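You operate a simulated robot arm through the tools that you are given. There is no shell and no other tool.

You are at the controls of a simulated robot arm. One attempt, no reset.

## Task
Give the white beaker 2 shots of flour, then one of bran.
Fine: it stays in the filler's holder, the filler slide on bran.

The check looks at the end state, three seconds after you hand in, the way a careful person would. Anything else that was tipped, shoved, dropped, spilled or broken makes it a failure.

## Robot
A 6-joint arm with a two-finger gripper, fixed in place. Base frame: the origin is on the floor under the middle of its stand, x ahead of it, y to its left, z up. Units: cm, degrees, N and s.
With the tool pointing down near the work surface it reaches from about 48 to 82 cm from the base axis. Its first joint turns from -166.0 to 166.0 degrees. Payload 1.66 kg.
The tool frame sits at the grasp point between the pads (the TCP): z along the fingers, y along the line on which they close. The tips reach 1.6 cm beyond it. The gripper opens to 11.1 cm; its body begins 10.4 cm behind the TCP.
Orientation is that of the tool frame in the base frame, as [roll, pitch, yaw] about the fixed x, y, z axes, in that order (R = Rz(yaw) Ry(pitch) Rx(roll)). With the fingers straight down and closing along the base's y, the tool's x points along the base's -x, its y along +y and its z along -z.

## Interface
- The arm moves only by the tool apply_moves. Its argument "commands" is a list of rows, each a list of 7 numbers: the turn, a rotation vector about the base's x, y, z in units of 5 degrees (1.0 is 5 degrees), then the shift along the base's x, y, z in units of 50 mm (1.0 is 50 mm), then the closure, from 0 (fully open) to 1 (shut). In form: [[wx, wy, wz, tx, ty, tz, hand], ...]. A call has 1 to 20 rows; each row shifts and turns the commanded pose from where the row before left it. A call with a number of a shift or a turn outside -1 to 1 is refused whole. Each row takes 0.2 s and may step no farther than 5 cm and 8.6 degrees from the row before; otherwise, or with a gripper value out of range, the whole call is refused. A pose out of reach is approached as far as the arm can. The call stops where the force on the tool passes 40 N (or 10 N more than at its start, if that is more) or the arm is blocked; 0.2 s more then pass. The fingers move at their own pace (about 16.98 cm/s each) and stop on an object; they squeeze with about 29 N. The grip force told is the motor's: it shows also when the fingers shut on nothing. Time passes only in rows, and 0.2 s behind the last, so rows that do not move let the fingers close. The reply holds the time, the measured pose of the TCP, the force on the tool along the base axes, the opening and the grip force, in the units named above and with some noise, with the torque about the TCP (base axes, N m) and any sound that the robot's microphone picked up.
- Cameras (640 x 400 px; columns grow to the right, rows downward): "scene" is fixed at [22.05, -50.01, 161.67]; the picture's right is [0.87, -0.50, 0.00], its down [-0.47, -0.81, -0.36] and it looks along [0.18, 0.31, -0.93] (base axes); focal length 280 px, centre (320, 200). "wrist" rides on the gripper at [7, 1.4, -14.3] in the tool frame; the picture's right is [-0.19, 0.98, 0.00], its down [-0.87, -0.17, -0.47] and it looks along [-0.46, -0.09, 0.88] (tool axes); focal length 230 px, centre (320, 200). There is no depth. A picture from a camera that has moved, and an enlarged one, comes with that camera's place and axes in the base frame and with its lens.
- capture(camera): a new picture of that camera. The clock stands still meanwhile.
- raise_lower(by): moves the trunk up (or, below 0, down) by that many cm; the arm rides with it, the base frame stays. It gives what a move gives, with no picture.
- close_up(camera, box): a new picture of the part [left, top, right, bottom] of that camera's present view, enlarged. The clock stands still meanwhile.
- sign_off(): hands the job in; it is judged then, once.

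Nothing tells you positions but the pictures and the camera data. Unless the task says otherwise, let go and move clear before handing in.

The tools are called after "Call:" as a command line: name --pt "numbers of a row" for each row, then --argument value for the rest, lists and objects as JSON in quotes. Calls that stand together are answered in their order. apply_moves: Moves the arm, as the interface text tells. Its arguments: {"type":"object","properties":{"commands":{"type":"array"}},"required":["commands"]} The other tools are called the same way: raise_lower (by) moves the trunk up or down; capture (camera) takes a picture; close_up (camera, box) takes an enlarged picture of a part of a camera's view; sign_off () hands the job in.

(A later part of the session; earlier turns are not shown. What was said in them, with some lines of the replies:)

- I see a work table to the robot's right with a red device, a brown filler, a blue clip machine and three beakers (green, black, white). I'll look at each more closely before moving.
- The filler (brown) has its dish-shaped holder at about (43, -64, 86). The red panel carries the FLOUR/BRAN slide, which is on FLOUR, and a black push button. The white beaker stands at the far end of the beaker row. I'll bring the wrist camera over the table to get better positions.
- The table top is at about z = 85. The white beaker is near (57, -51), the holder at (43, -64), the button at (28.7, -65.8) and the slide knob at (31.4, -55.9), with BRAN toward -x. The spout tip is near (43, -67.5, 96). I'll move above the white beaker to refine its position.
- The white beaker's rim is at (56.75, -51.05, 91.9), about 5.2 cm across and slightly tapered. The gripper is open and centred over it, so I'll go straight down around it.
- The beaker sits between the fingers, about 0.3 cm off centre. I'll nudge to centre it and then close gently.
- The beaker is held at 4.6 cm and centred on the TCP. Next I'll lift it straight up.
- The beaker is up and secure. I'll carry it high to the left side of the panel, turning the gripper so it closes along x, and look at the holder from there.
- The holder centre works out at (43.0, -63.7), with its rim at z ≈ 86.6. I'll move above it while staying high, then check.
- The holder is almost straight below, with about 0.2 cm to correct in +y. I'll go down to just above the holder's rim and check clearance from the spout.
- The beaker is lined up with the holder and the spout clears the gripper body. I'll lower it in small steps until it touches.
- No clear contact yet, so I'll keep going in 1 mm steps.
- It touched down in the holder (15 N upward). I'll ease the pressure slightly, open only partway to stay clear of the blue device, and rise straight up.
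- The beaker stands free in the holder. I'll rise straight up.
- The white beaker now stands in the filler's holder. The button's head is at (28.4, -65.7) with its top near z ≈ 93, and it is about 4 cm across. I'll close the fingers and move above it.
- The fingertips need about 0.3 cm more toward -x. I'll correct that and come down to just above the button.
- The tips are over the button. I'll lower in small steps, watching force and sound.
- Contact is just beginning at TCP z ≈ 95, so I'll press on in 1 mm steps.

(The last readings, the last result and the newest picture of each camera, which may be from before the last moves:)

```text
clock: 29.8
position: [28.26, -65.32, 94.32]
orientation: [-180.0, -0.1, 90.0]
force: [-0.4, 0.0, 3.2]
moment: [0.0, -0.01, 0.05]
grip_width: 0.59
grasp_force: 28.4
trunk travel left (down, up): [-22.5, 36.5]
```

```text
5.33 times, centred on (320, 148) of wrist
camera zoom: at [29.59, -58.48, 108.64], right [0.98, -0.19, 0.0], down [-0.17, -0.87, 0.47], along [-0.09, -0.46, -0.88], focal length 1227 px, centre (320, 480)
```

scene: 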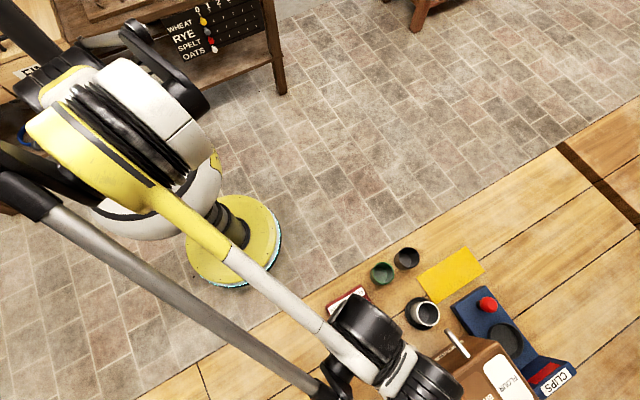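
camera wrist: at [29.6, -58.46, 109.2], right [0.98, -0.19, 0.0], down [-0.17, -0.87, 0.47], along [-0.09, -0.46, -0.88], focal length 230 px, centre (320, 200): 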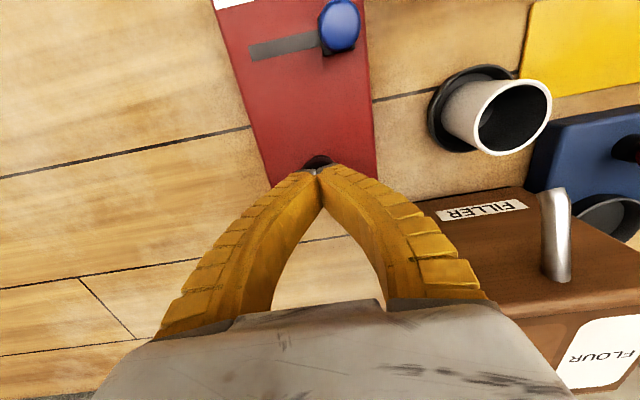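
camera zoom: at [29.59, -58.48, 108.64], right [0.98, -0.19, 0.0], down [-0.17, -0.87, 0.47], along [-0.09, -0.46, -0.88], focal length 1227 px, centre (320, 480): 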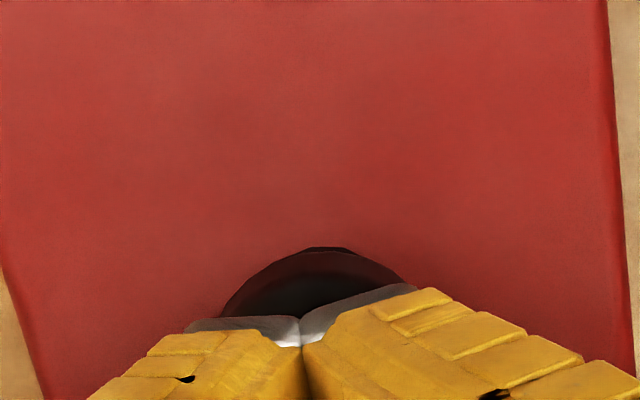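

The button is sinking under the tips at a light spring force of about 3 N, so I'll continue.

Call:
apply_moves --pt "0 0 0 0 0 -0.02 1" --pt "0 0 0 0 0 -0.02 1" --pt "0 0 0 0 0 0 1"

```text
clock: 30.6
position: [28.37, -65.47, 94.19]
orientation: [180.0, 0.0, 90.0]
force: [0.0, 1.2, 5.5]
moment: [-0.04, -0.02, 0.01]
grip_width: 0.62
grasp_force: 29.2
trunk travel left (down, up): [-22.5, 36.5]
heard: click
```

A click: the first press registered. I'll release fully and look at the beaker.

Call:
apply_moves --pt "0 0 0 0 0 0.1 1" --pt "0 0 0 0 0 0.2 1" --pt "0 0 0 0 0 0.1 1" --pt "0 0 0 0 0 0 1"

Call:
capture --camera "wrist"

Call:
close_up --camera "scene" --box '[400, 290, 480, 350]'

```text
clock: 31.6
position: [28.15, -65.46, 96.25]
orientation: [180.0, -0.1, 90.1]
force: [-0.3, -0.8, -0.1]
moment: [-0.02, -0.01, 0.01]
grip_width: 0.0
grasp_force: 28.1
trunk travel left (down, up): [-22.5, 36.5]
```

```text
taken
camera wrist: at [29.51, -58.55, 110.48], right [0.98, -0.19, 0.0], down [-0.17, -0.87, 0.47], along [-0.09, -0.46, -0.88], focal length 230 px, centre (320, 200)
```

wrist: 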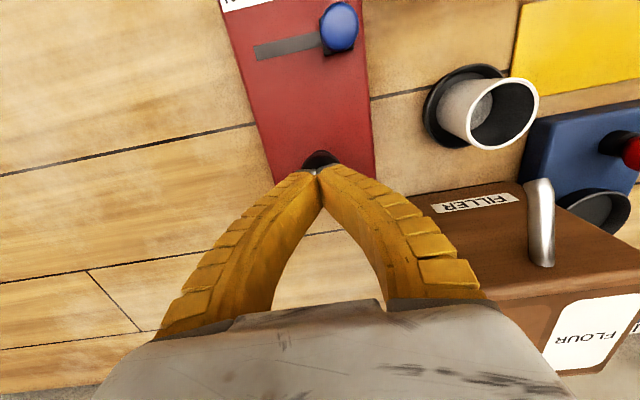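

```text
6.67 times, centred on (440, 320) of scene
camera zoom: at [22.05, -50.01, 161.67], right [0.87, -0.5, 0.0], down [-0.47, -0.81, -0.36], along [0.18, 0.31, -0.93], focal length 1863 px, centre (-480, -600)
```

zoom: 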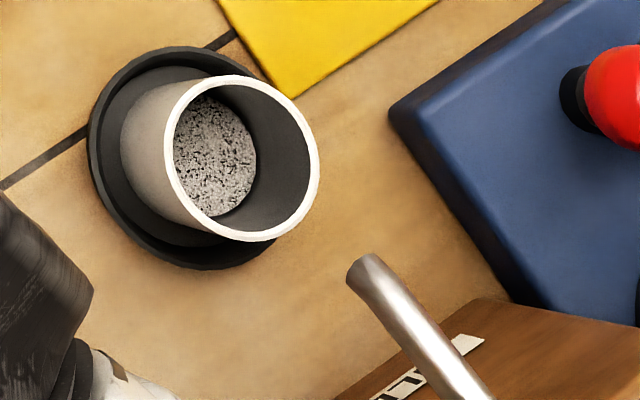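

The first shot is in the beaker as speckled pale flour. I'll wait briefly for the filler to finish, then press a second time.

Call:
apply_moves --pt "0 0 0 0 0 0 1" --pt "0 0 0 0 0 0 1" --pt "0 0 0 0 0 0 1" --pt "0 0 0 0 0 0 1" --pt "0 0 0 0 0 0 1" --pt "0 0 0 0 0 0 1" --pt "0 0 0 0 0 0 1" --pt "0 0 0 0 0 0 1"

Call:
close_up --camera "scene" --box '[400, 290, 480, 350]'

```text
clock: 33.4
position: [28.14, -65.43, 96.36]
orientation: [179.9, 0.0, 90.1]
force: [-0.3, 0.2, 0.2]
moment: [0.03, -0.01, 0.0]
grip_width: 0.0
grasp_force: 28.0
trunk travel left (down, up): [-22.5, 36.5]
```

```text
6.67 times, centred on (440, 320) of scene
camera zoom: at [22.05, -50.01, 161.67], right [0.87, -0.5, 0.0], down [-0.47, -0.81, -0.36], along [0.18, 0.31, -0.93], focal length 1863 px, centre (-480, -600)
```

zoom: 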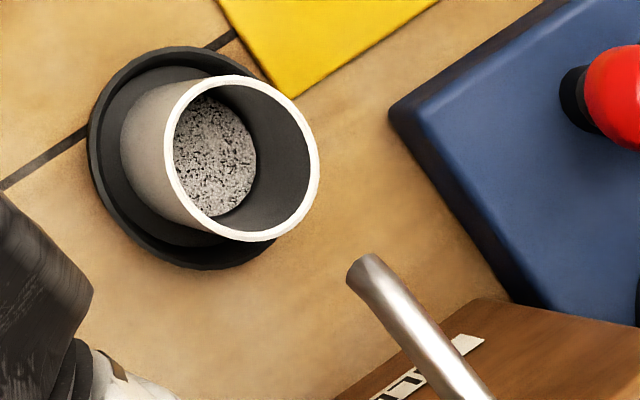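

The level is stable with one shot in. Now the second press, to the same depth as before.

Call:
apply_moves --pt "0 0 0 0 0 -0.12 1" --pt "0 0 0 0 0 -0.12 1" --pt "0 0 0 0 0 -0.06 1" --pt "0 0 0 0 0 -0.04 1" --pt "0 0 0 0 0 -0.04 1" --pt "0 0 0 0 0 0 1"

```text
clock: 34.8
position: [28.3, -65.49, 94.3]
orientation: [180.0, 0.0, 90.0]
force: [1.4, -2.0, 3.9]
moment: [-0.04, -0.01, 0.01]
grip_width: 0.61
grasp_force: 28.7
trunk travel left (down, up): [-22.5, 36.5]
```

Call:
apply_moves --pt "0 0 0 0 0 -0.02 1" --pt "0 0 0 0 0 0 1"

```text
clock: 35.4
position: [28.3, -65.38, 94.13]
orientation: [-180.0, 0.0, 90.0]
force: [0.6, -2.0, 5.8]
moment: [-0.08, 0.0, 0.01]
grip_width: 0.61
grasp_force: 28.3
trunk travel left (down, up): [-22.5, 36.5]
heard: click
```

The second click came. I'll release and check the level.

Call:
apply_moves --pt "0 0 0 0 0 0.1 1" --pt "0 0 0 0 0 0.2 1" --pt "0 0 0 0 0 0.1 1" --pt "0 0 0 0 0 0 1" --pt "0 0 0 0 0 0 1" --pt "0 0 0 0 0 0 1" --pt "0 0 0 0 0 0 1"

Call:
close_up --camera "scene" --box '[400, 290, 480, 350]'

```text
clock: 37.0
position: [28.31, -65.46, 96.16]
orientation: [180.0, 0.0, 90.0]
force: [0.1, -1.5, -0.6]
moment: [0.0, 0.0, 0.03]
grip_width: 0.0
grasp_force: 28.9
trunk travel left (down, up): [-22.5, 36.5]
```

```text
6.67 times, centred on (440, 320) of scene
camera zoom: at [22.05, -50.01, 161.67], right [0.87, -0.5, 0.0], down [-0.47, -0.81, -0.36], along [0.18, 0.31, -0.93], focal length 1863 px, centre (-480, -600)
```

zoom: 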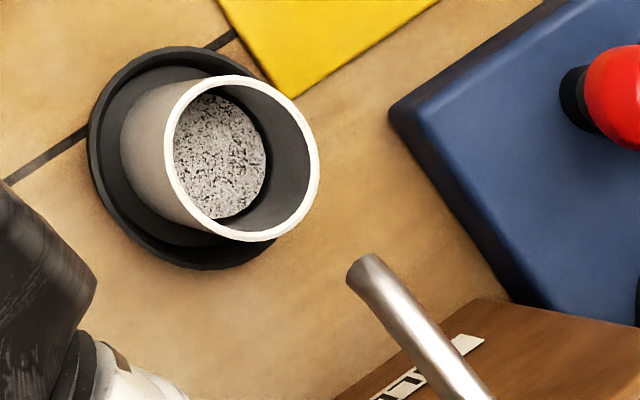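

Two flour shots are in and the level has risen. Next is the slide: I'll rise, open the fingers moderately and move above the blue knob.

Call:
apply_moves --pt "0 0 0 0 0 0.4 1" --pt "0 0 0 0 0 0.6 1" --pt "0 0 0 0 0 0.6 1" --pt "0 0 0 0.2 0.5 0.2 0.8" --pt "0 0 0 0.2 0.6 0 0.5" --pt "0 0 0 0.2 0.6 0 0.46" --pt "0 0 0 0.03 0.21 0 0.46" --pt "0 0 0 0 0 0 0.46"

Call:
capture --camera "wrist"

Call:
close_up --camera "wrist" --box '[240, 80, 400, 180]'

Call:
close_up --camera "scene" --box '[330, 240, 490, 360]'

```text
clock: 38.8
position: [31.44, -55.78, 105.12]
orientation: [-180.0, 0.0, 90.0]
force: [-0.1, -0.6, 0.5]
moment: [0.02, 0.02, -0.01]
grip_width: 6.19
grasp_force: 1.3
trunk travel left (down, up): [-22.5, 36.5]
```

```text
taken
camera wrist: at [32.74, -48.73, 119.42], right [0.98, -0.19, 0.0], down [-0.17, -0.87, 0.47], along [-0.09, -0.46, -0.88], focal length 230 px, centre (320, 200)
```

wrist: 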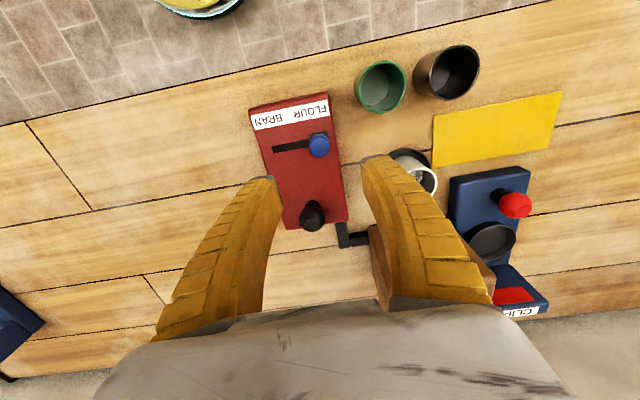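

```text
4.00 times, centred on (320, 130) of wrist
camera zoom: at [32.74, -48.73, 119.42], right [0.98, -0.19, 0.0], down [-0.17, -0.87, 0.47], along [-0.09, -0.46, -0.88], focal length 920 px, centre (320, 480)
```

zoom: 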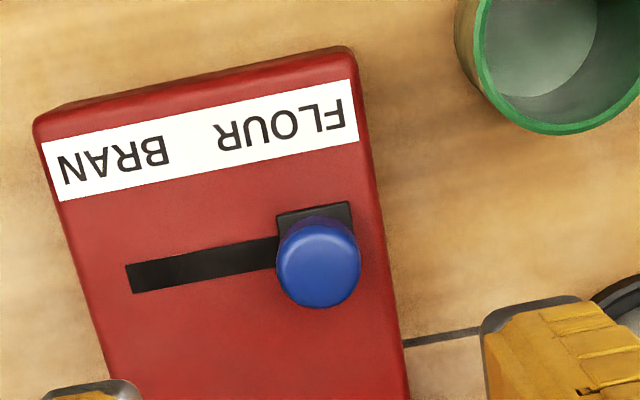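

```text
3.33 times, centred on (410, 300) of scene
camera zoom: at [22.05, -50.01, 161.67], right [0.87, -0.5, 0.0], down [-0.47, -0.81, -0.36], along [0.18, 0.31, -0.93], focal length 932 px, centre (20, -133)
```

zoom: 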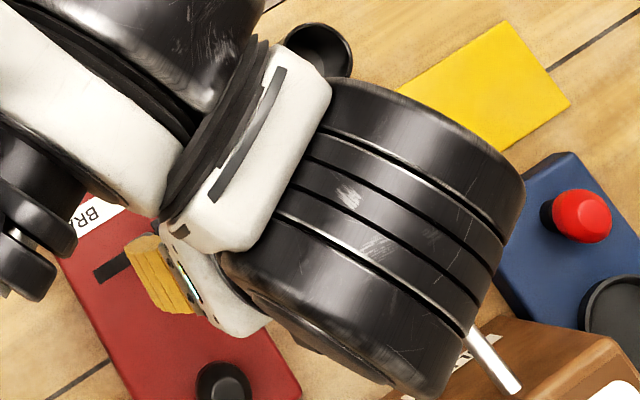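

The knob is exactly under the TCP. I'll narrow the fingers to about 5 cm and lower them around it.

Call:
apply_moves --pt "0 0 0 0 0 -0.2 0.55" --pt "0 0 0 0 0 -0.5 0.55" --pt "0 0 0 0 0 -0.5 0.55" --pt "0 0 0 0 0 -0.5 0.55" --pt "0 0 0 0 0 -0.4 0.55" --pt "0 0 0 0 0 -0.3 0.55" --pt "0 0 0 0 0 -0.2 0.55" --pt "0 0 0 0 0 0 0.55"

Call:
capture --camera "wrist"

Call:
close_up --camera "wrist" --box '[240, 130, 400, 230]'

```text
clock: 40.6
position: [31.33, -55.85, 92.25]
orientation: [179.9, 0.0, 89.9]
force: [-0.2, -0.1, -0.2]
moment: [-0.02, 0.01, 0.02]
grip_width: 5.2
grasp_force: 1.6
trunk travel left (down, up): [-22.5, 36.5]
```

```text
taken
camera wrist: at [32.72, -48.87, 106.44], right [0.98, -0.19, 0.0], down [-0.17, -0.87, 0.47], along [-0.09, -0.46, -0.88], focal length 230 px, centre (320, 200)
```

wrist: 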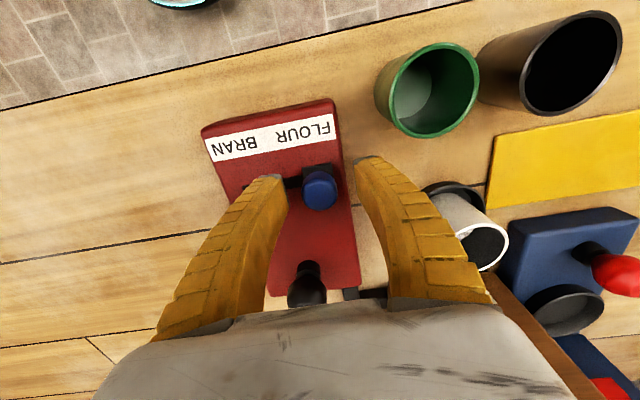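

```text
4.00 times, centred on (320, 180) of wrist
camera zoom: at [32.72, -48.87, 106.44], right [0.98, -0.19, 0.0], down [-0.17, -0.87, 0.47], along [-0.09, -0.46, -0.88], focal length 920 px, centre (320, 280)
```

zoom: 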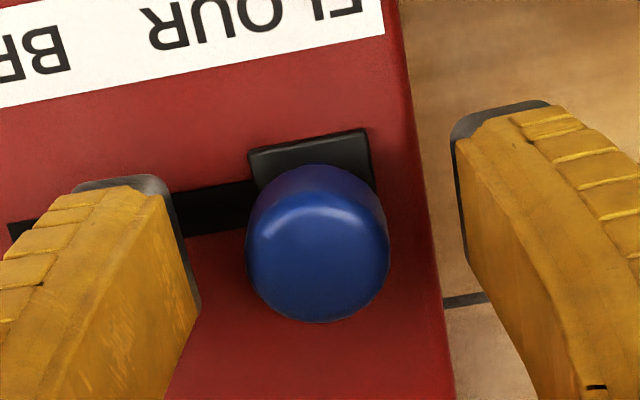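

The knob sits between the fingers. I'll close loosely around it and drag it toward BRAN (-x).

Call:
apply_moves --pt "0 0 0 0 0 -0.06 0.65" --pt "0 0 0 0 0 0 0.73" --pt "0 0 0 0 0 0 0.73" --pt "0 0 0 -0.1 0 0 0.73" --pt "0 0 0 -0.1 0 0 0.73" --pt "0 0 0 -0.1 0 0 0.73" --pt "0 0 0 -0.1 0 0 0.73" --pt "0 0 0 -0.1 0 0 0.73" --pt "0 0 0 0 0 0 0.73"

Call:
capture --camera "wrist"

```text
clock: 42.6
position: [28.87, -56.01, 91.72]
orientation: [180.0, 0.0, 90.0]
force: [0.7, -0.2, 0.7]
moment: [0.02, 0.01, -0.02]
grip_width: 3.28
grasp_force: 1.9
trunk travel left (down, up): [-22.5, 36.5]
```

```text
taken
camera wrist: at [30.22, -49.01, 106.03], right [0.98, -0.19, 0.0], down [-0.17, -0.87, 0.47], along [-0.09, -0.46, -0.88], focal length 230 px, centre (320, 200)
```

wrist: 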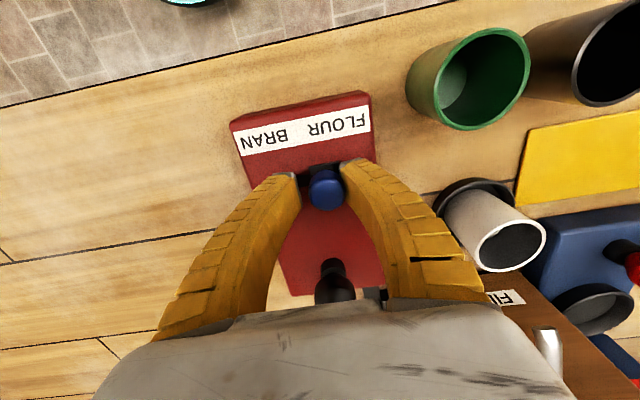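

The knob is moving with the fingers. I'll continue toward the BRAN end.

Call:
apply_moves --pt "0 0 0 -0.1 0 0 0.73" --pt "0 0 0 -0.1 0 0 0.73" --pt "0 0 0 -0.1 0 0 0.73" --pt "0 0 0 -0.1 0 0 0.73" --pt "0 0 0 0 0 0 0.73"

Call:
capture --camera "wrist"

Call:
close_up --camera "wrist" --box '[240, 110, 400, 210]'

```text
clock: 43.8
position: [26.84, -56.16, 91.94]
orientation: [-179.9, 0.0, 89.9]
force: [0.1, 0.2, -0.2]
moment: [0.02, 0.0, 0.01]
grip_width: 3.28
grasp_force: 2.1
trunk travel left (down, up): [-22.5, 36.5]
```

```text
taken
camera wrist: at [28.22, -49.14, 106.15], right [0.98, -0.19, 0.0], down [-0.17, -0.87, 0.47], along [-0.09, -0.46, -0.88], focal length 230 px, centre (320, 200)
```

wrist: 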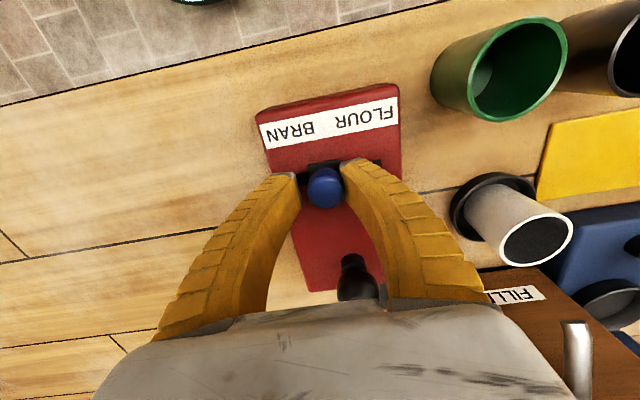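

```text
4.00 times, centred on (320, 160) of wrist
camera zoom: at [28.22, -49.14, 106.15], right [0.98, -0.19, 0.0], down [-0.17, -0.87, 0.47], along [-0.09, -0.46, -0.88], focal length 920 px, centre (320, 360)
```

zoom: 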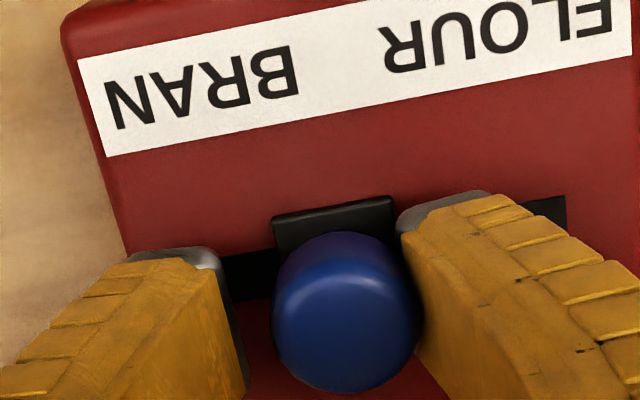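

Call:
apply_moves --pt "0 0 0 -0.05 0 0 0.73" --pt "0 0 0 -0.05 0 0 0.73" --pt "0 0 0 0 0 0 0.73"

```text
clock: 44.6
position: [26.46, -56.04, 91.87]
orientation: [-180.0, 0.0, 90.0]
force: [0.8, -0.3, 0.4]
moment: [-0.01, 0.03, 0.0]
grip_width: 3.36
grasp_force: 2.3
trunk travel left (down, up): [-22.5, 36.5]
```

Call:
apply_moves --pt "0 0 0 -0.04 0 0 0.73" --pt "0 0 0 -0.04 0 0 0.73" --pt "0 0 0 0 0 0 0.73"

Call:
close_up --camera "wrist" --box '[240, 110, 400, 210]'

```text
clock: 45.4
position: [26.18, -55.9, 91.95]
orientation: [180.0, 0.0, 90.0]
force: [1.1, -1.4, -0.3]
moment: [0.01, -0.01, -0.03]
grip_width: 3.3
grasp_force: 2.8
trunk travel left (down, up): [-22.5, 36.5]
```

```text
4.00 times, centred on (320, 160) of wrist
camera zoom: at [27.5, -48.96, 106.17], right [0.98, -0.19, 0.0], down [-0.17, -0.87, 0.47], along [-0.09, -0.46, -0.88], focal length 920 px, centre (320, 360)
```

zoom: 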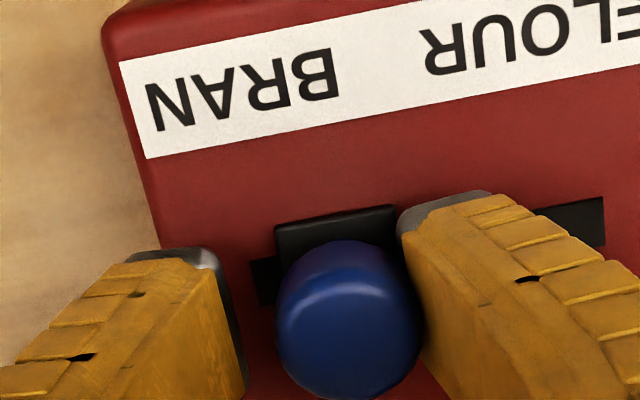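

About 0.4 cm of slot remains on the BRAN side, so I'll push on gently to the stop.

Call:
apply_moves --pt "0 0 0 -0.03 0 0 0.73" --pt "0 0 0 -0.03 0 0 0.73" --pt "0 0 0 0 0 0 0.73"

Call:
close_up --camera "wrist" --box '[240, 110, 400, 210]'

```text
clock: 46.2
position: [25.83, -55.8, 91.81]
orientation: [180.0, -0.1, 90.0]
force: [0.8, 0.1, 1.0]
moment: [0.01, -0.02, -0.03]
grip_width: 3.32
grasp_force: 2.3
trunk travel left (down, up): [-22.5, 36.5]
```

```text
4.00 times, centred on (320, 160) of wrist
camera zoom: at [27.15, -48.91, 106.06], right [0.98, -0.19, 0.0], down [-0.17, -0.87, 0.47], along [-0.09, -0.46, -0.88], focal length 920 px, centre (320, 360)
```

zoom: 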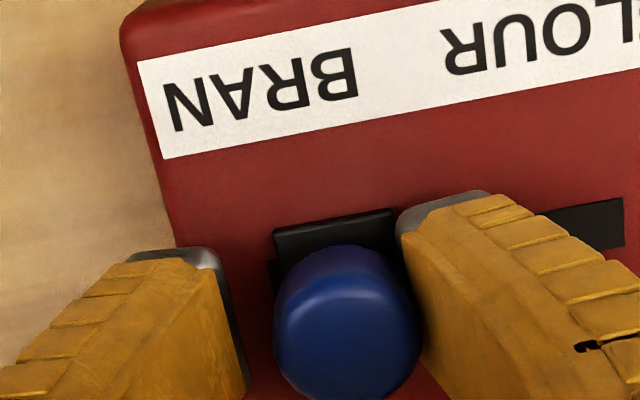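

Call:
apply_moves --pt "0 0 0 -0.02 0 0 0.73" --pt "0 0 0 -0.02 0 0 0.73" --pt "0 0 0 0 0 0 0.73"

Call:
close_up --camera "wrist" --box '[240, 110, 400, 210]'

```text
clock: 47.0
position: [25.63, -55.92, 91.87]
orientation: [180.0, -0.1, 90.0]
force: [0.3, -1.0, -0.1]
moment: [0.01, -0.01, -0.02]
grip_width: 3.29
grasp_force: 2.2
trunk travel left (down, up): [-22.5, 36.5]
```

```text
4.00 times, centred on (320, 160) of wrist
camera zoom: at [26.9, -48.99, 106.12], right [0.98, -0.19, 0.0], down [-0.17, -0.87, 0.47], along [-0.09, -0.46, -0.88], focal length 920 px, centre (320, 360)
```

zoom: 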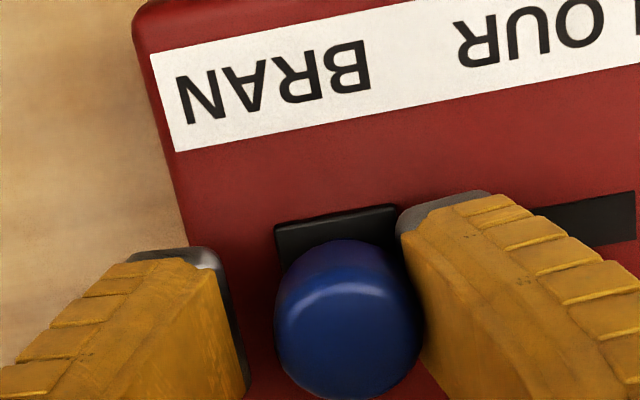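

Call:
apply_moves --pt "0 0 0 -0.02 0 0 0.73" --pt "0 0 0 -0.02 0 0 0.73" --pt "0 0 0 0 0 0 0.73"

```text
clock: 47.8
position: [25.42, -56.04, 91.87]
orientation: [-180.0, 0.0, 89.9]
force: [0.0, -0.9, 0.9]
moment: [-0.05, -0.02, -0.02]
grip_width: 3.31
grasp_force: 2.4
trunk travel left (down, up): [-22.5, 36.5]
```

Call:
apply_moves --pt "0 0 0 -0.02 0 0 0.73" --pt "0 0 0 -0.02 0 0 0.73" --pt "0 0 0 0 0 0 0.73"

Call:
close_up --camera "wrist" --box '[240, 110, 400, 210]'

```text
clock: 48.6
position: [25.18, -55.86, 92.01]
orientation: [179.9, 0.0, 90.0]
force: [-0.5, -0.1, -0.3]
moment: [0.03, 0.04, -0.01]
grip_width: 3.28
grasp_force: 1.9
trunk travel left (down, up): [-22.5, 36.5]
```

```text
4.00 times, centred on (320, 160) of wrist
camera zoom: at [26.53, -48.98, 106.18], right [0.98, -0.19, 0.0], down [-0.17, -0.87, 0.47], along [-0.09, -0.46, -0.88], focal length 920 px, centre (320, 360)
```

zoom: 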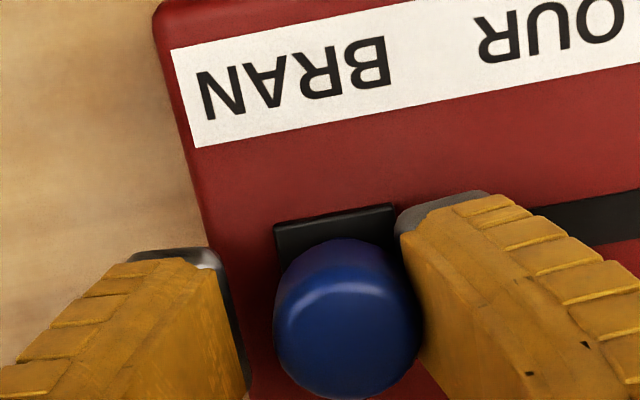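

The carriage is now as far past the slot end as it was on the FLOUR side. I'll nudge it a little more to feel for the stop.

Call:
apply_moves --pt "0 0 0 -0.02 0 0 0.73" --pt "0 0 0 0 0 0 0.73"

```text
clock: 49.2
position: [24.96, -55.97, 91.95]
orientation: [-180.0, 0.1, 89.9]
force: [-0.3, -0.3, -0.3]
moment: [-0.01, -0.04, -0.01]
grip_width: 3.27
grasp_force: 1.6
trunk travel left (down, up): [-22.5, 36.5]
```

Call:
close_up --camera "wrist" --box '[240, 110, 400, 210]'

Call:
close_up --camera "scene" --box '[320, 270, 440, 390]'

```text
4.00 times, centred on (320, 160) of wrist
camera zoom: at [26.41, -48.95, 106.17], right [0.98, -0.19, 0.0], down [-0.17, -0.87, 0.47], along [-0.09, -0.46, -0.88], focal length 920 px, centre (320, 360)
```

zoom: 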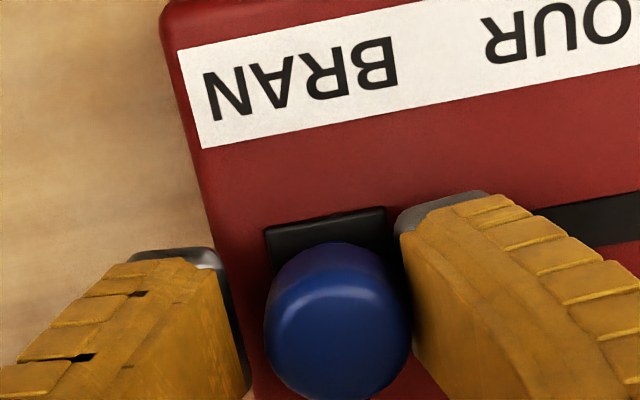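

```text
3.33 times, centred on (380, 330) of scene
camera zoom: at [22.05, -50.01, 161.67], right [0.87, -0.5, 0.0], down [-0.47, -0.81, -0.36], along [0.18, 0.31, -0.93], focal length 932 px, centre (120, -233)
```

zoom: 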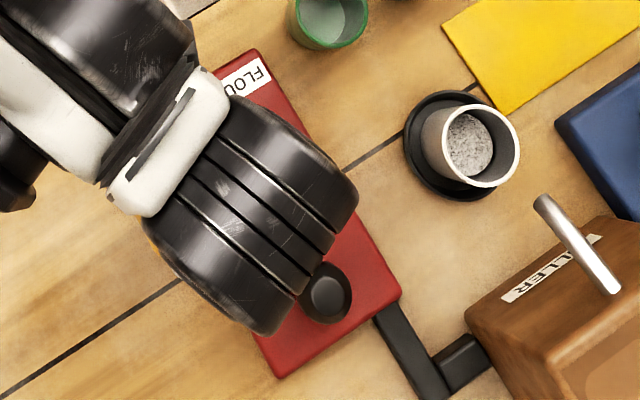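

The knob has snapped slightly ahead of the finger, as if into a detent at BRAN. I'll open, rise clear and inspect.

Call:
apply_moves --pt "0 0 0 0.02 0 0 0.65" --pt "0 0 0 0 0 0 0.55" --pt "0 0 0 0 0 0.2 0.55" --pt "0 0 0 0 0 0.4 0.55" --pt "0 0 0 0 0 0.6 0.55" --pt "0 0 0 0 0 0.8 0.55" --pt "0 0 0 0 0 0.7 0.55" --pt "0 0 0 0 0 0 0.55"

Call:
capture --camera "wrist"

Call:
close_up --camera "wrist" --box '[260, 80, 420, 180]'

```text
clock: 51.0
position: [25.21, -56.08, 105.34]
orientation: [-180.0, 0.0, 89.9]
force: [-0.3, 0.1, -0.3]
moment: [0.02, -0.02, 0.0]
grip_width: 5.22
grasp_force: 1.3
trunk travel left (down, up): [-22.5, 36.5]
```

```text
taken
camera wrist: at [26.4, -49.07, 119.53], right [0.98, -0.19, 0.0], down [-0.17, -0.87, 0.47], along [-0.09, -0.46, -0.88], focal length 230 px, centre (320, 200)
```

wrist: 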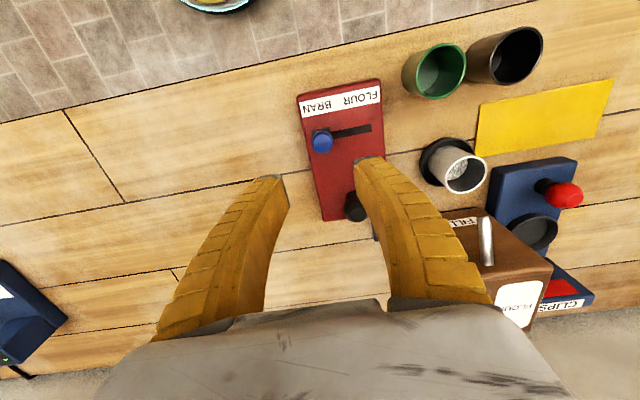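

```text
4.00 times, centred on (340, 130) of wrist
camera zoom: at [26.4, -49.07, 119.53], right [0.98, -0.19, 0.0], down [-0.17, -0.87, 0.47], along [-0.09, -0.46, -0.88], focal length 920 px, centre (240, 480)
```

zoom: 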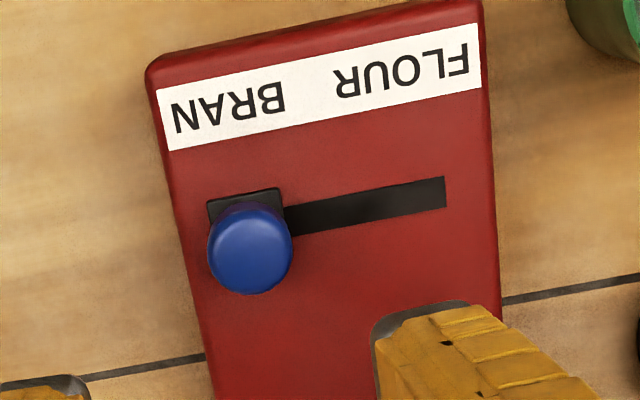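

The slide is on BRAN. I'll close the fingers and go back above the button by retracing the commanded offsets.

Call:
apply_moves --pt "0 0 0 0.13 -0.4 0 0.8" --pt "0 0 0 0.2 -0.6 0 1" --pt "0 0 0 0.2 -0.6 0 1" --pt "0 0 0 0.1 -0.31 0 1" --pt "0 0 0 0 0 0 1"

Call:
close_up --camera "wrist" --box '[270, 110, 370, 180]'

Call:
close_up --camera "scene" --box '[400, 290, 480, 350]'

```text
clock: 52.2
position: [28.27, -65.33, 105.54]
orientation: [-180.0, -0.1, 90.0]
force: [-0.6, -0.4, -1.3]
moment: [0.01, 0.03, 0.02]
grip_width: 0.0
grasp_force: 28.8
trunk travel left (down, up): [-22.5, 36.5]
```

```text
5.71 times, centred on (320, 145) of wrist
camera zoom: at [29.59, -58.42, 119.83], right [0.98, -0.19, 0.0], down [-0.17, -0.87, 0.47], along [-0.09, -0.46, -0.88], focal length 1315 px, centre (320, 514)
```

zoom: 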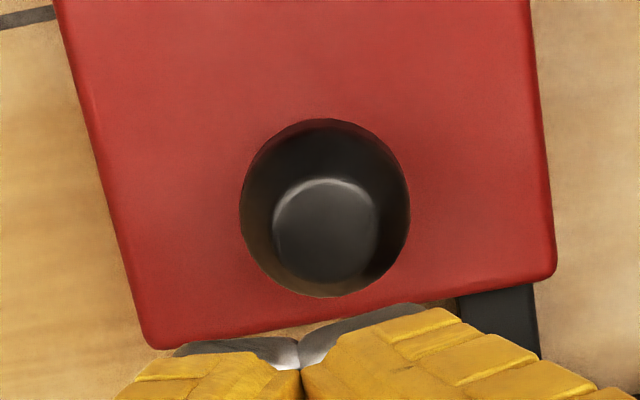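

```text
6.67 times, centred on (440, 320) of scene
camera zoom: at [22.05, -50.01, 161.67], right [0.87, -0.5, 0.0], down [-0.47, -0.81, -0.36], along [0.18, 0.31, -0.93], focal length 1863 px, centre (-480, -600)
```

zoom: 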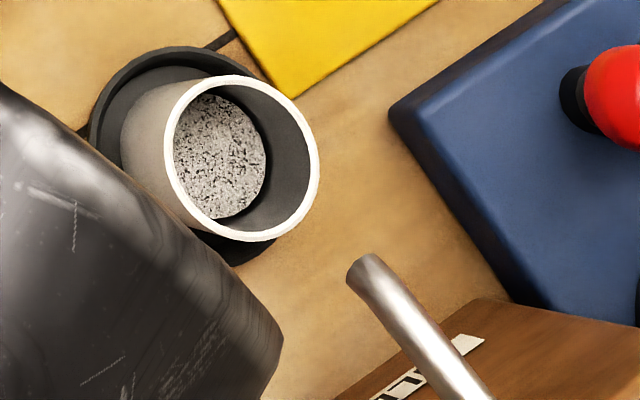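

I'm aligned with the button and the beaker still shows two flour shots. I'll come down to the release height first.

Call:
apply_moves --pt "0 0 0 0 0 -0.3 1" --pt "0 0 0 0 0 -0.5 1" --pt "0 0 0 0 0 -0.5 1" --pt "0 0 0 0 0 -0.34 1" --pt "0 0 0 0 0 -0.2 1" --pt "0 0 0 0 0 0 1"

```text
clock: 53.6
position: [28.34, -65.23, 96.18]
orientation: [-180.0, 0.0, 90.0]
force: [-0.4, -0.5, 0.0]
moment: [-0.03, 0.0, 0.02]
grip_width: 0.0
grasp_force: 28.8
trunk travel left (down, up): [-22.5, 36.5]
```

Call:
apply_moves --pt "0 0 0 0 0 -0.12 1" --pt "0 0 0 0 0 -0.12 1" --pt "0 0 0 0 0 -0.06 1" --pt "0 0 0 0 0 -0.04 1" --pt "0 0 0 0 0 -0.04 1" --pt "0 0 0 0 0 0 1"

```text
clock: 55.0
position: [28.38, -65.36, 94.25]
orientation: [-180.0, 0.0, 90.1]
force: [-1.2, 1.5, 4.2]
moment: [-0.04, 0.04, -0.01]
grip_width: 0.6
grasp_force: 28.6
trunk travel left (down, up): [-22.5, 36.5]
```

The pressure is the same as before and there's no click yet. One more millimetre should do it.

Call:
apply_moves --pt "0 0 0 0 0 -0.02 1" --pt "0 0 0 0 0 0 1"

```text
clock: 55.6
position: [28.46, -65.42, 94.29]
orientation: [-180.0, -0.1, 90.0]
force: [0.7, 0.3, 4.7]
moment: [-0.01, 0.04, -0.02]
grip_width: 0.57
grasp_force: 29.2
trunk travel left (down, up): [-22.5, 36.5]
heard: click
```

The third click came. I'll release, rise well clear and check the result.

Call:
apply_moves --pt "0 0 0 0 0 0.1 1" --pt "0 0 0 0 0 0.3 1" --pt "0 0 0 0 0 0.5 1" --pt "0 0 0 0 0 0.6 1" --pt "0 0 0 0 0 0.6 1" --pt "0 0 0 0 0 0.6 1" --pt "0 0 0 0 0 0.5 1" --pt "0 0 0 0 0 0 1" --pt "0 0 0 0 0 0 1"

Call:
close_up --camera "scene" --box '[400, 290, 480, 350]'

Call:
capture --camera "wrist"

```text
clock: 57.6
position: [28.23, -65.22, 110.21]
orientation: [180.0, 0.0, 90.0]
force: [0.6, -0.6, 0.4]
moment: [0.01, 0.02, 0.02]
grip_width: 0.01
grasp_force: 29.0
trunk travel left (down, up): [-22.5, 36.5]
```

```text
6.67 times, centred on (440, 320) of scene
camera zoom: at [22.05, -50.01, 161.67], right [0.87, -0.5, 0.0], down [-0.47, -0.81, -0.36], along [0.18, 0.31, -0.93], focal length 1863 px, centre (-480, -600)
```

zoom: 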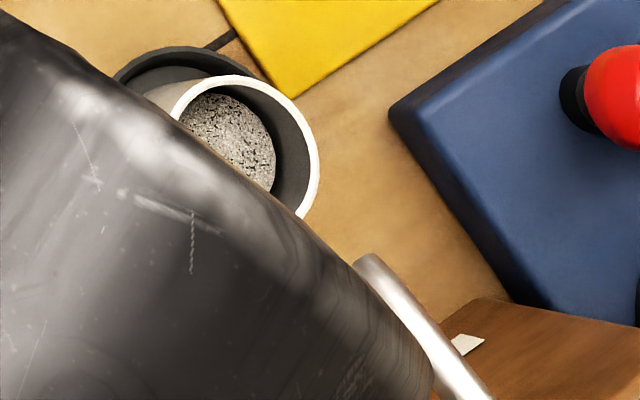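

```text
taken
camera wrist: at [29.65, -58.34, 124.45], right [0.98, -0.19, 0.0], down [-0.17, -0.87, 0.47], along [-0.09, -0.46, -0.88], focal length 230 px, centre (320, 200)
```

wrist: 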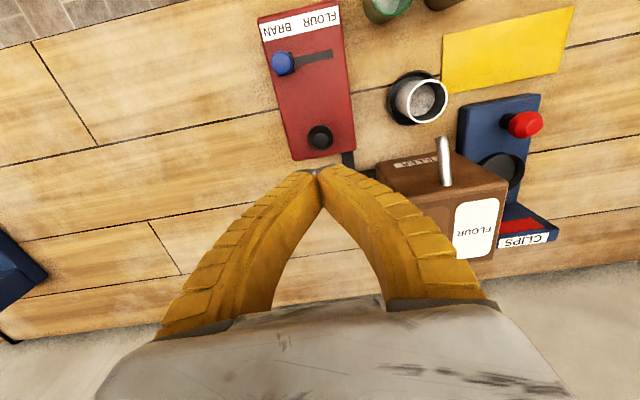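

The level has risen again. I'll move the arm clear and inspect the beaker, slide and surroundings.

Call:
apply_moves --pt "0 0 0 0 0.3 0.3 1" --pt "0 0 0 0 0.6 0.4 0.8" --pt "0 0 0 0 0.7 0.4 0.5" --pt "0 0 0 0 0.7 0.4 0.5" --pt "0 0 0 0 0.7 0.2 0.5" --pt "0 0 0 0 0.6 0 0.5" --pt "0 0 0 0 0.3 0 0.5" --pt "0 0 0 0 0 0 0.5"

Call:
capture --camera "scene"

Call:
close_up --camera "scene" --box '[400, 290, 440, 330]'

Call:
close_up --camera "scene" --box '[320, 220, 500, 390]'

Call:
capture --camera "wrist"

```text
clock: 59.4
position: [28.14, -45.79, 118.85]
orientation: [-180.0, -0.1, 90.0]
force: [0.2, -0.1, 0.1]
moment: [-0.03, 0.02, -0.01]
grip_width: 5.78
grasp_force: 1.5
trunk travel left (down, up): [-22.5, 36.5]
```

```text
taken
```

scene: 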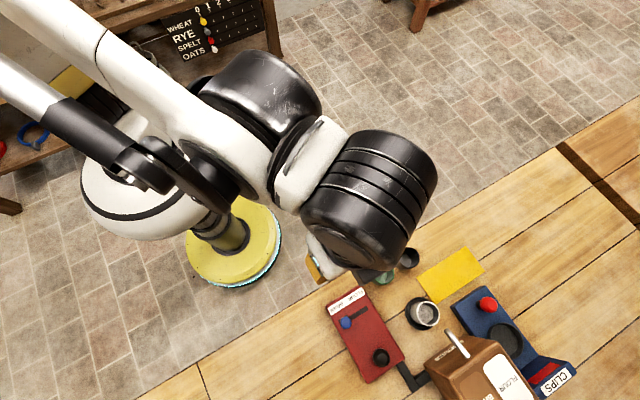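

```text
10.00 times, centred on (420, 310) of scene
camera zoom: at [22.05, -50.01, 161.67], right [0.87, -0.5, 0.0], down [-0.47, -0.81, -0.36], along [0.18, 0.31, -0.93], focal length 2795 px, centre (-680, -900)
```

zoom: 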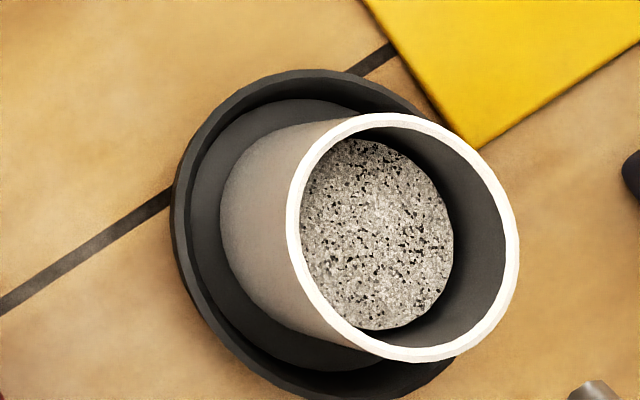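

```text
2.35 times, centred on (410, 305) of scene
camera zoom: at [22.05, -50.01, 161.67], right [0.87, -0.5, 0.0], down [-0.47, -0.81, -0.36], along [0.18, 0.31, -0.93], focal length 658 px, centre (108, -47)
```

zoom: 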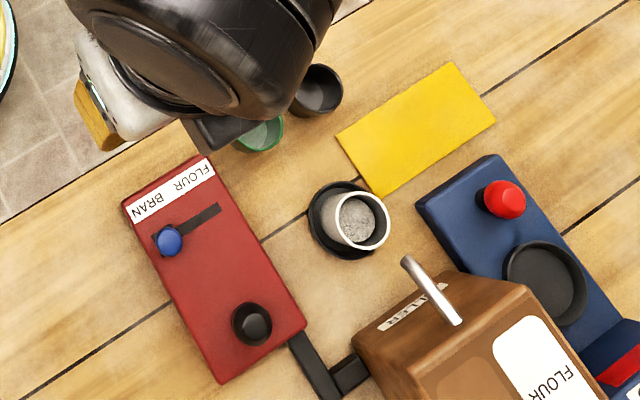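

```text
taken
camera wrist: at [29.56, -38.84, 133.04], right [0.98, -0.19, 0.0], down [-0.17, -0.87, 0.47], along [-0.09, -0.46, -0.88], focal length 230 px, centre (320, 200)
```

wrist: 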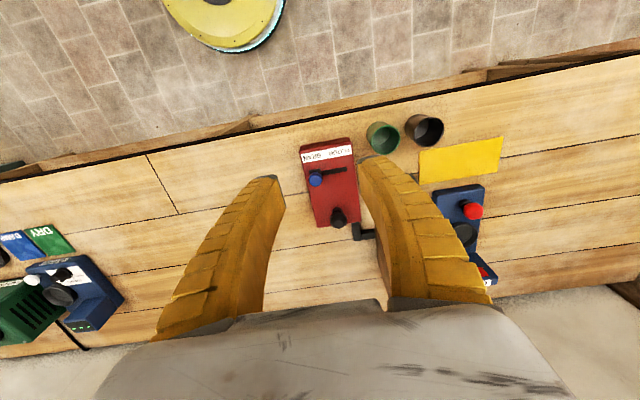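

Call:
close_up --camera "scene" --box '[400, 290, 480, 350]'

Call:
close_up --camera "scene" --box '[330, 280, 390, 330]'

Call:
close_up --camera "wrist" --box '[280, 100, 520, 250]'

```text
6.67 times, centred on (440, 320) of scene
camera zoom: at [22.05, -50.01, 161.67], right [0.87, -0.5, 0.0], down [-0.47, -0.81, -0.36], along [0.18, 0.31, -0.93], focal length 1863 px, centre (-480, -600)
```

zoom: 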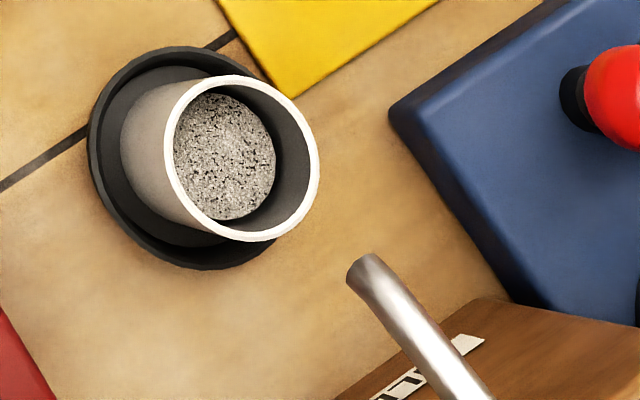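

```text
8.00 times, centred on (360, 305) of scene
camera zoom: at [22.05, -50.01, 161.67], right [0.87, -0.5, 0.0], down [-0.47, -0.81, -0.36], along [0.18, 0.31, -0.93], focal length 2236 px, centre (0, -640)
```

zoom: 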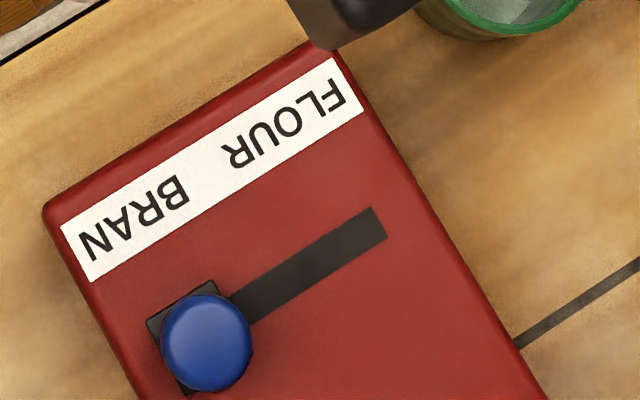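

```text
2.67 times, centred on (400, 175) of wrist
camera zoom: at [29.56, -38.84, 133.04], right [0.98, -0.19, 0.0], down [-0.17, -0.87, 0.47], along [-0.09, -0.46, -0.88], focal length 614 px, centre (107, 267)
```

zoom: 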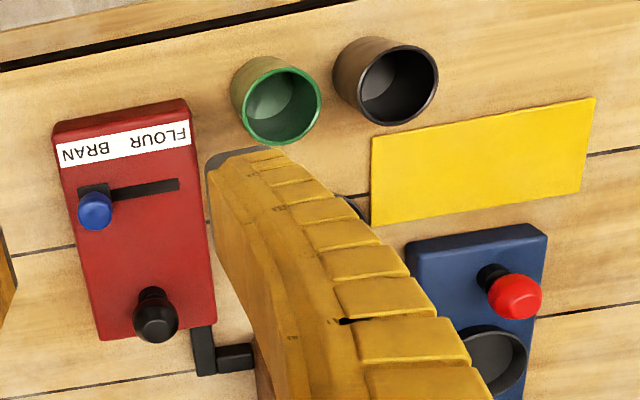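

The white beaker stands in the filler's holder with three even level rises, and the last one looks slightly browner. The slide is on BRAN, the other items haven't moved and the arm is clear, so I'm handing in.

Call:
sign_off

```text
The job is handed in.
```

I put the white beaker in the filler's holder and gave it two shots of flour, then one of bran. I've handed the job in.

- **Shots:** I heard a click on each of the three presses, and the level in the beaker rose by about the same amount each time. I pressed twice with the slide on FLOUR and once with it on BRAN. After the third press the contents looked only slightly browner, so the slide position is the main evidence that it was bran.
- **End state:** The beaker stands in the holder and the slide is on BRAN. In the last pictures the other beakers and devices looked unmoved and I saw no spills. The gripper is empty and clear of the table.
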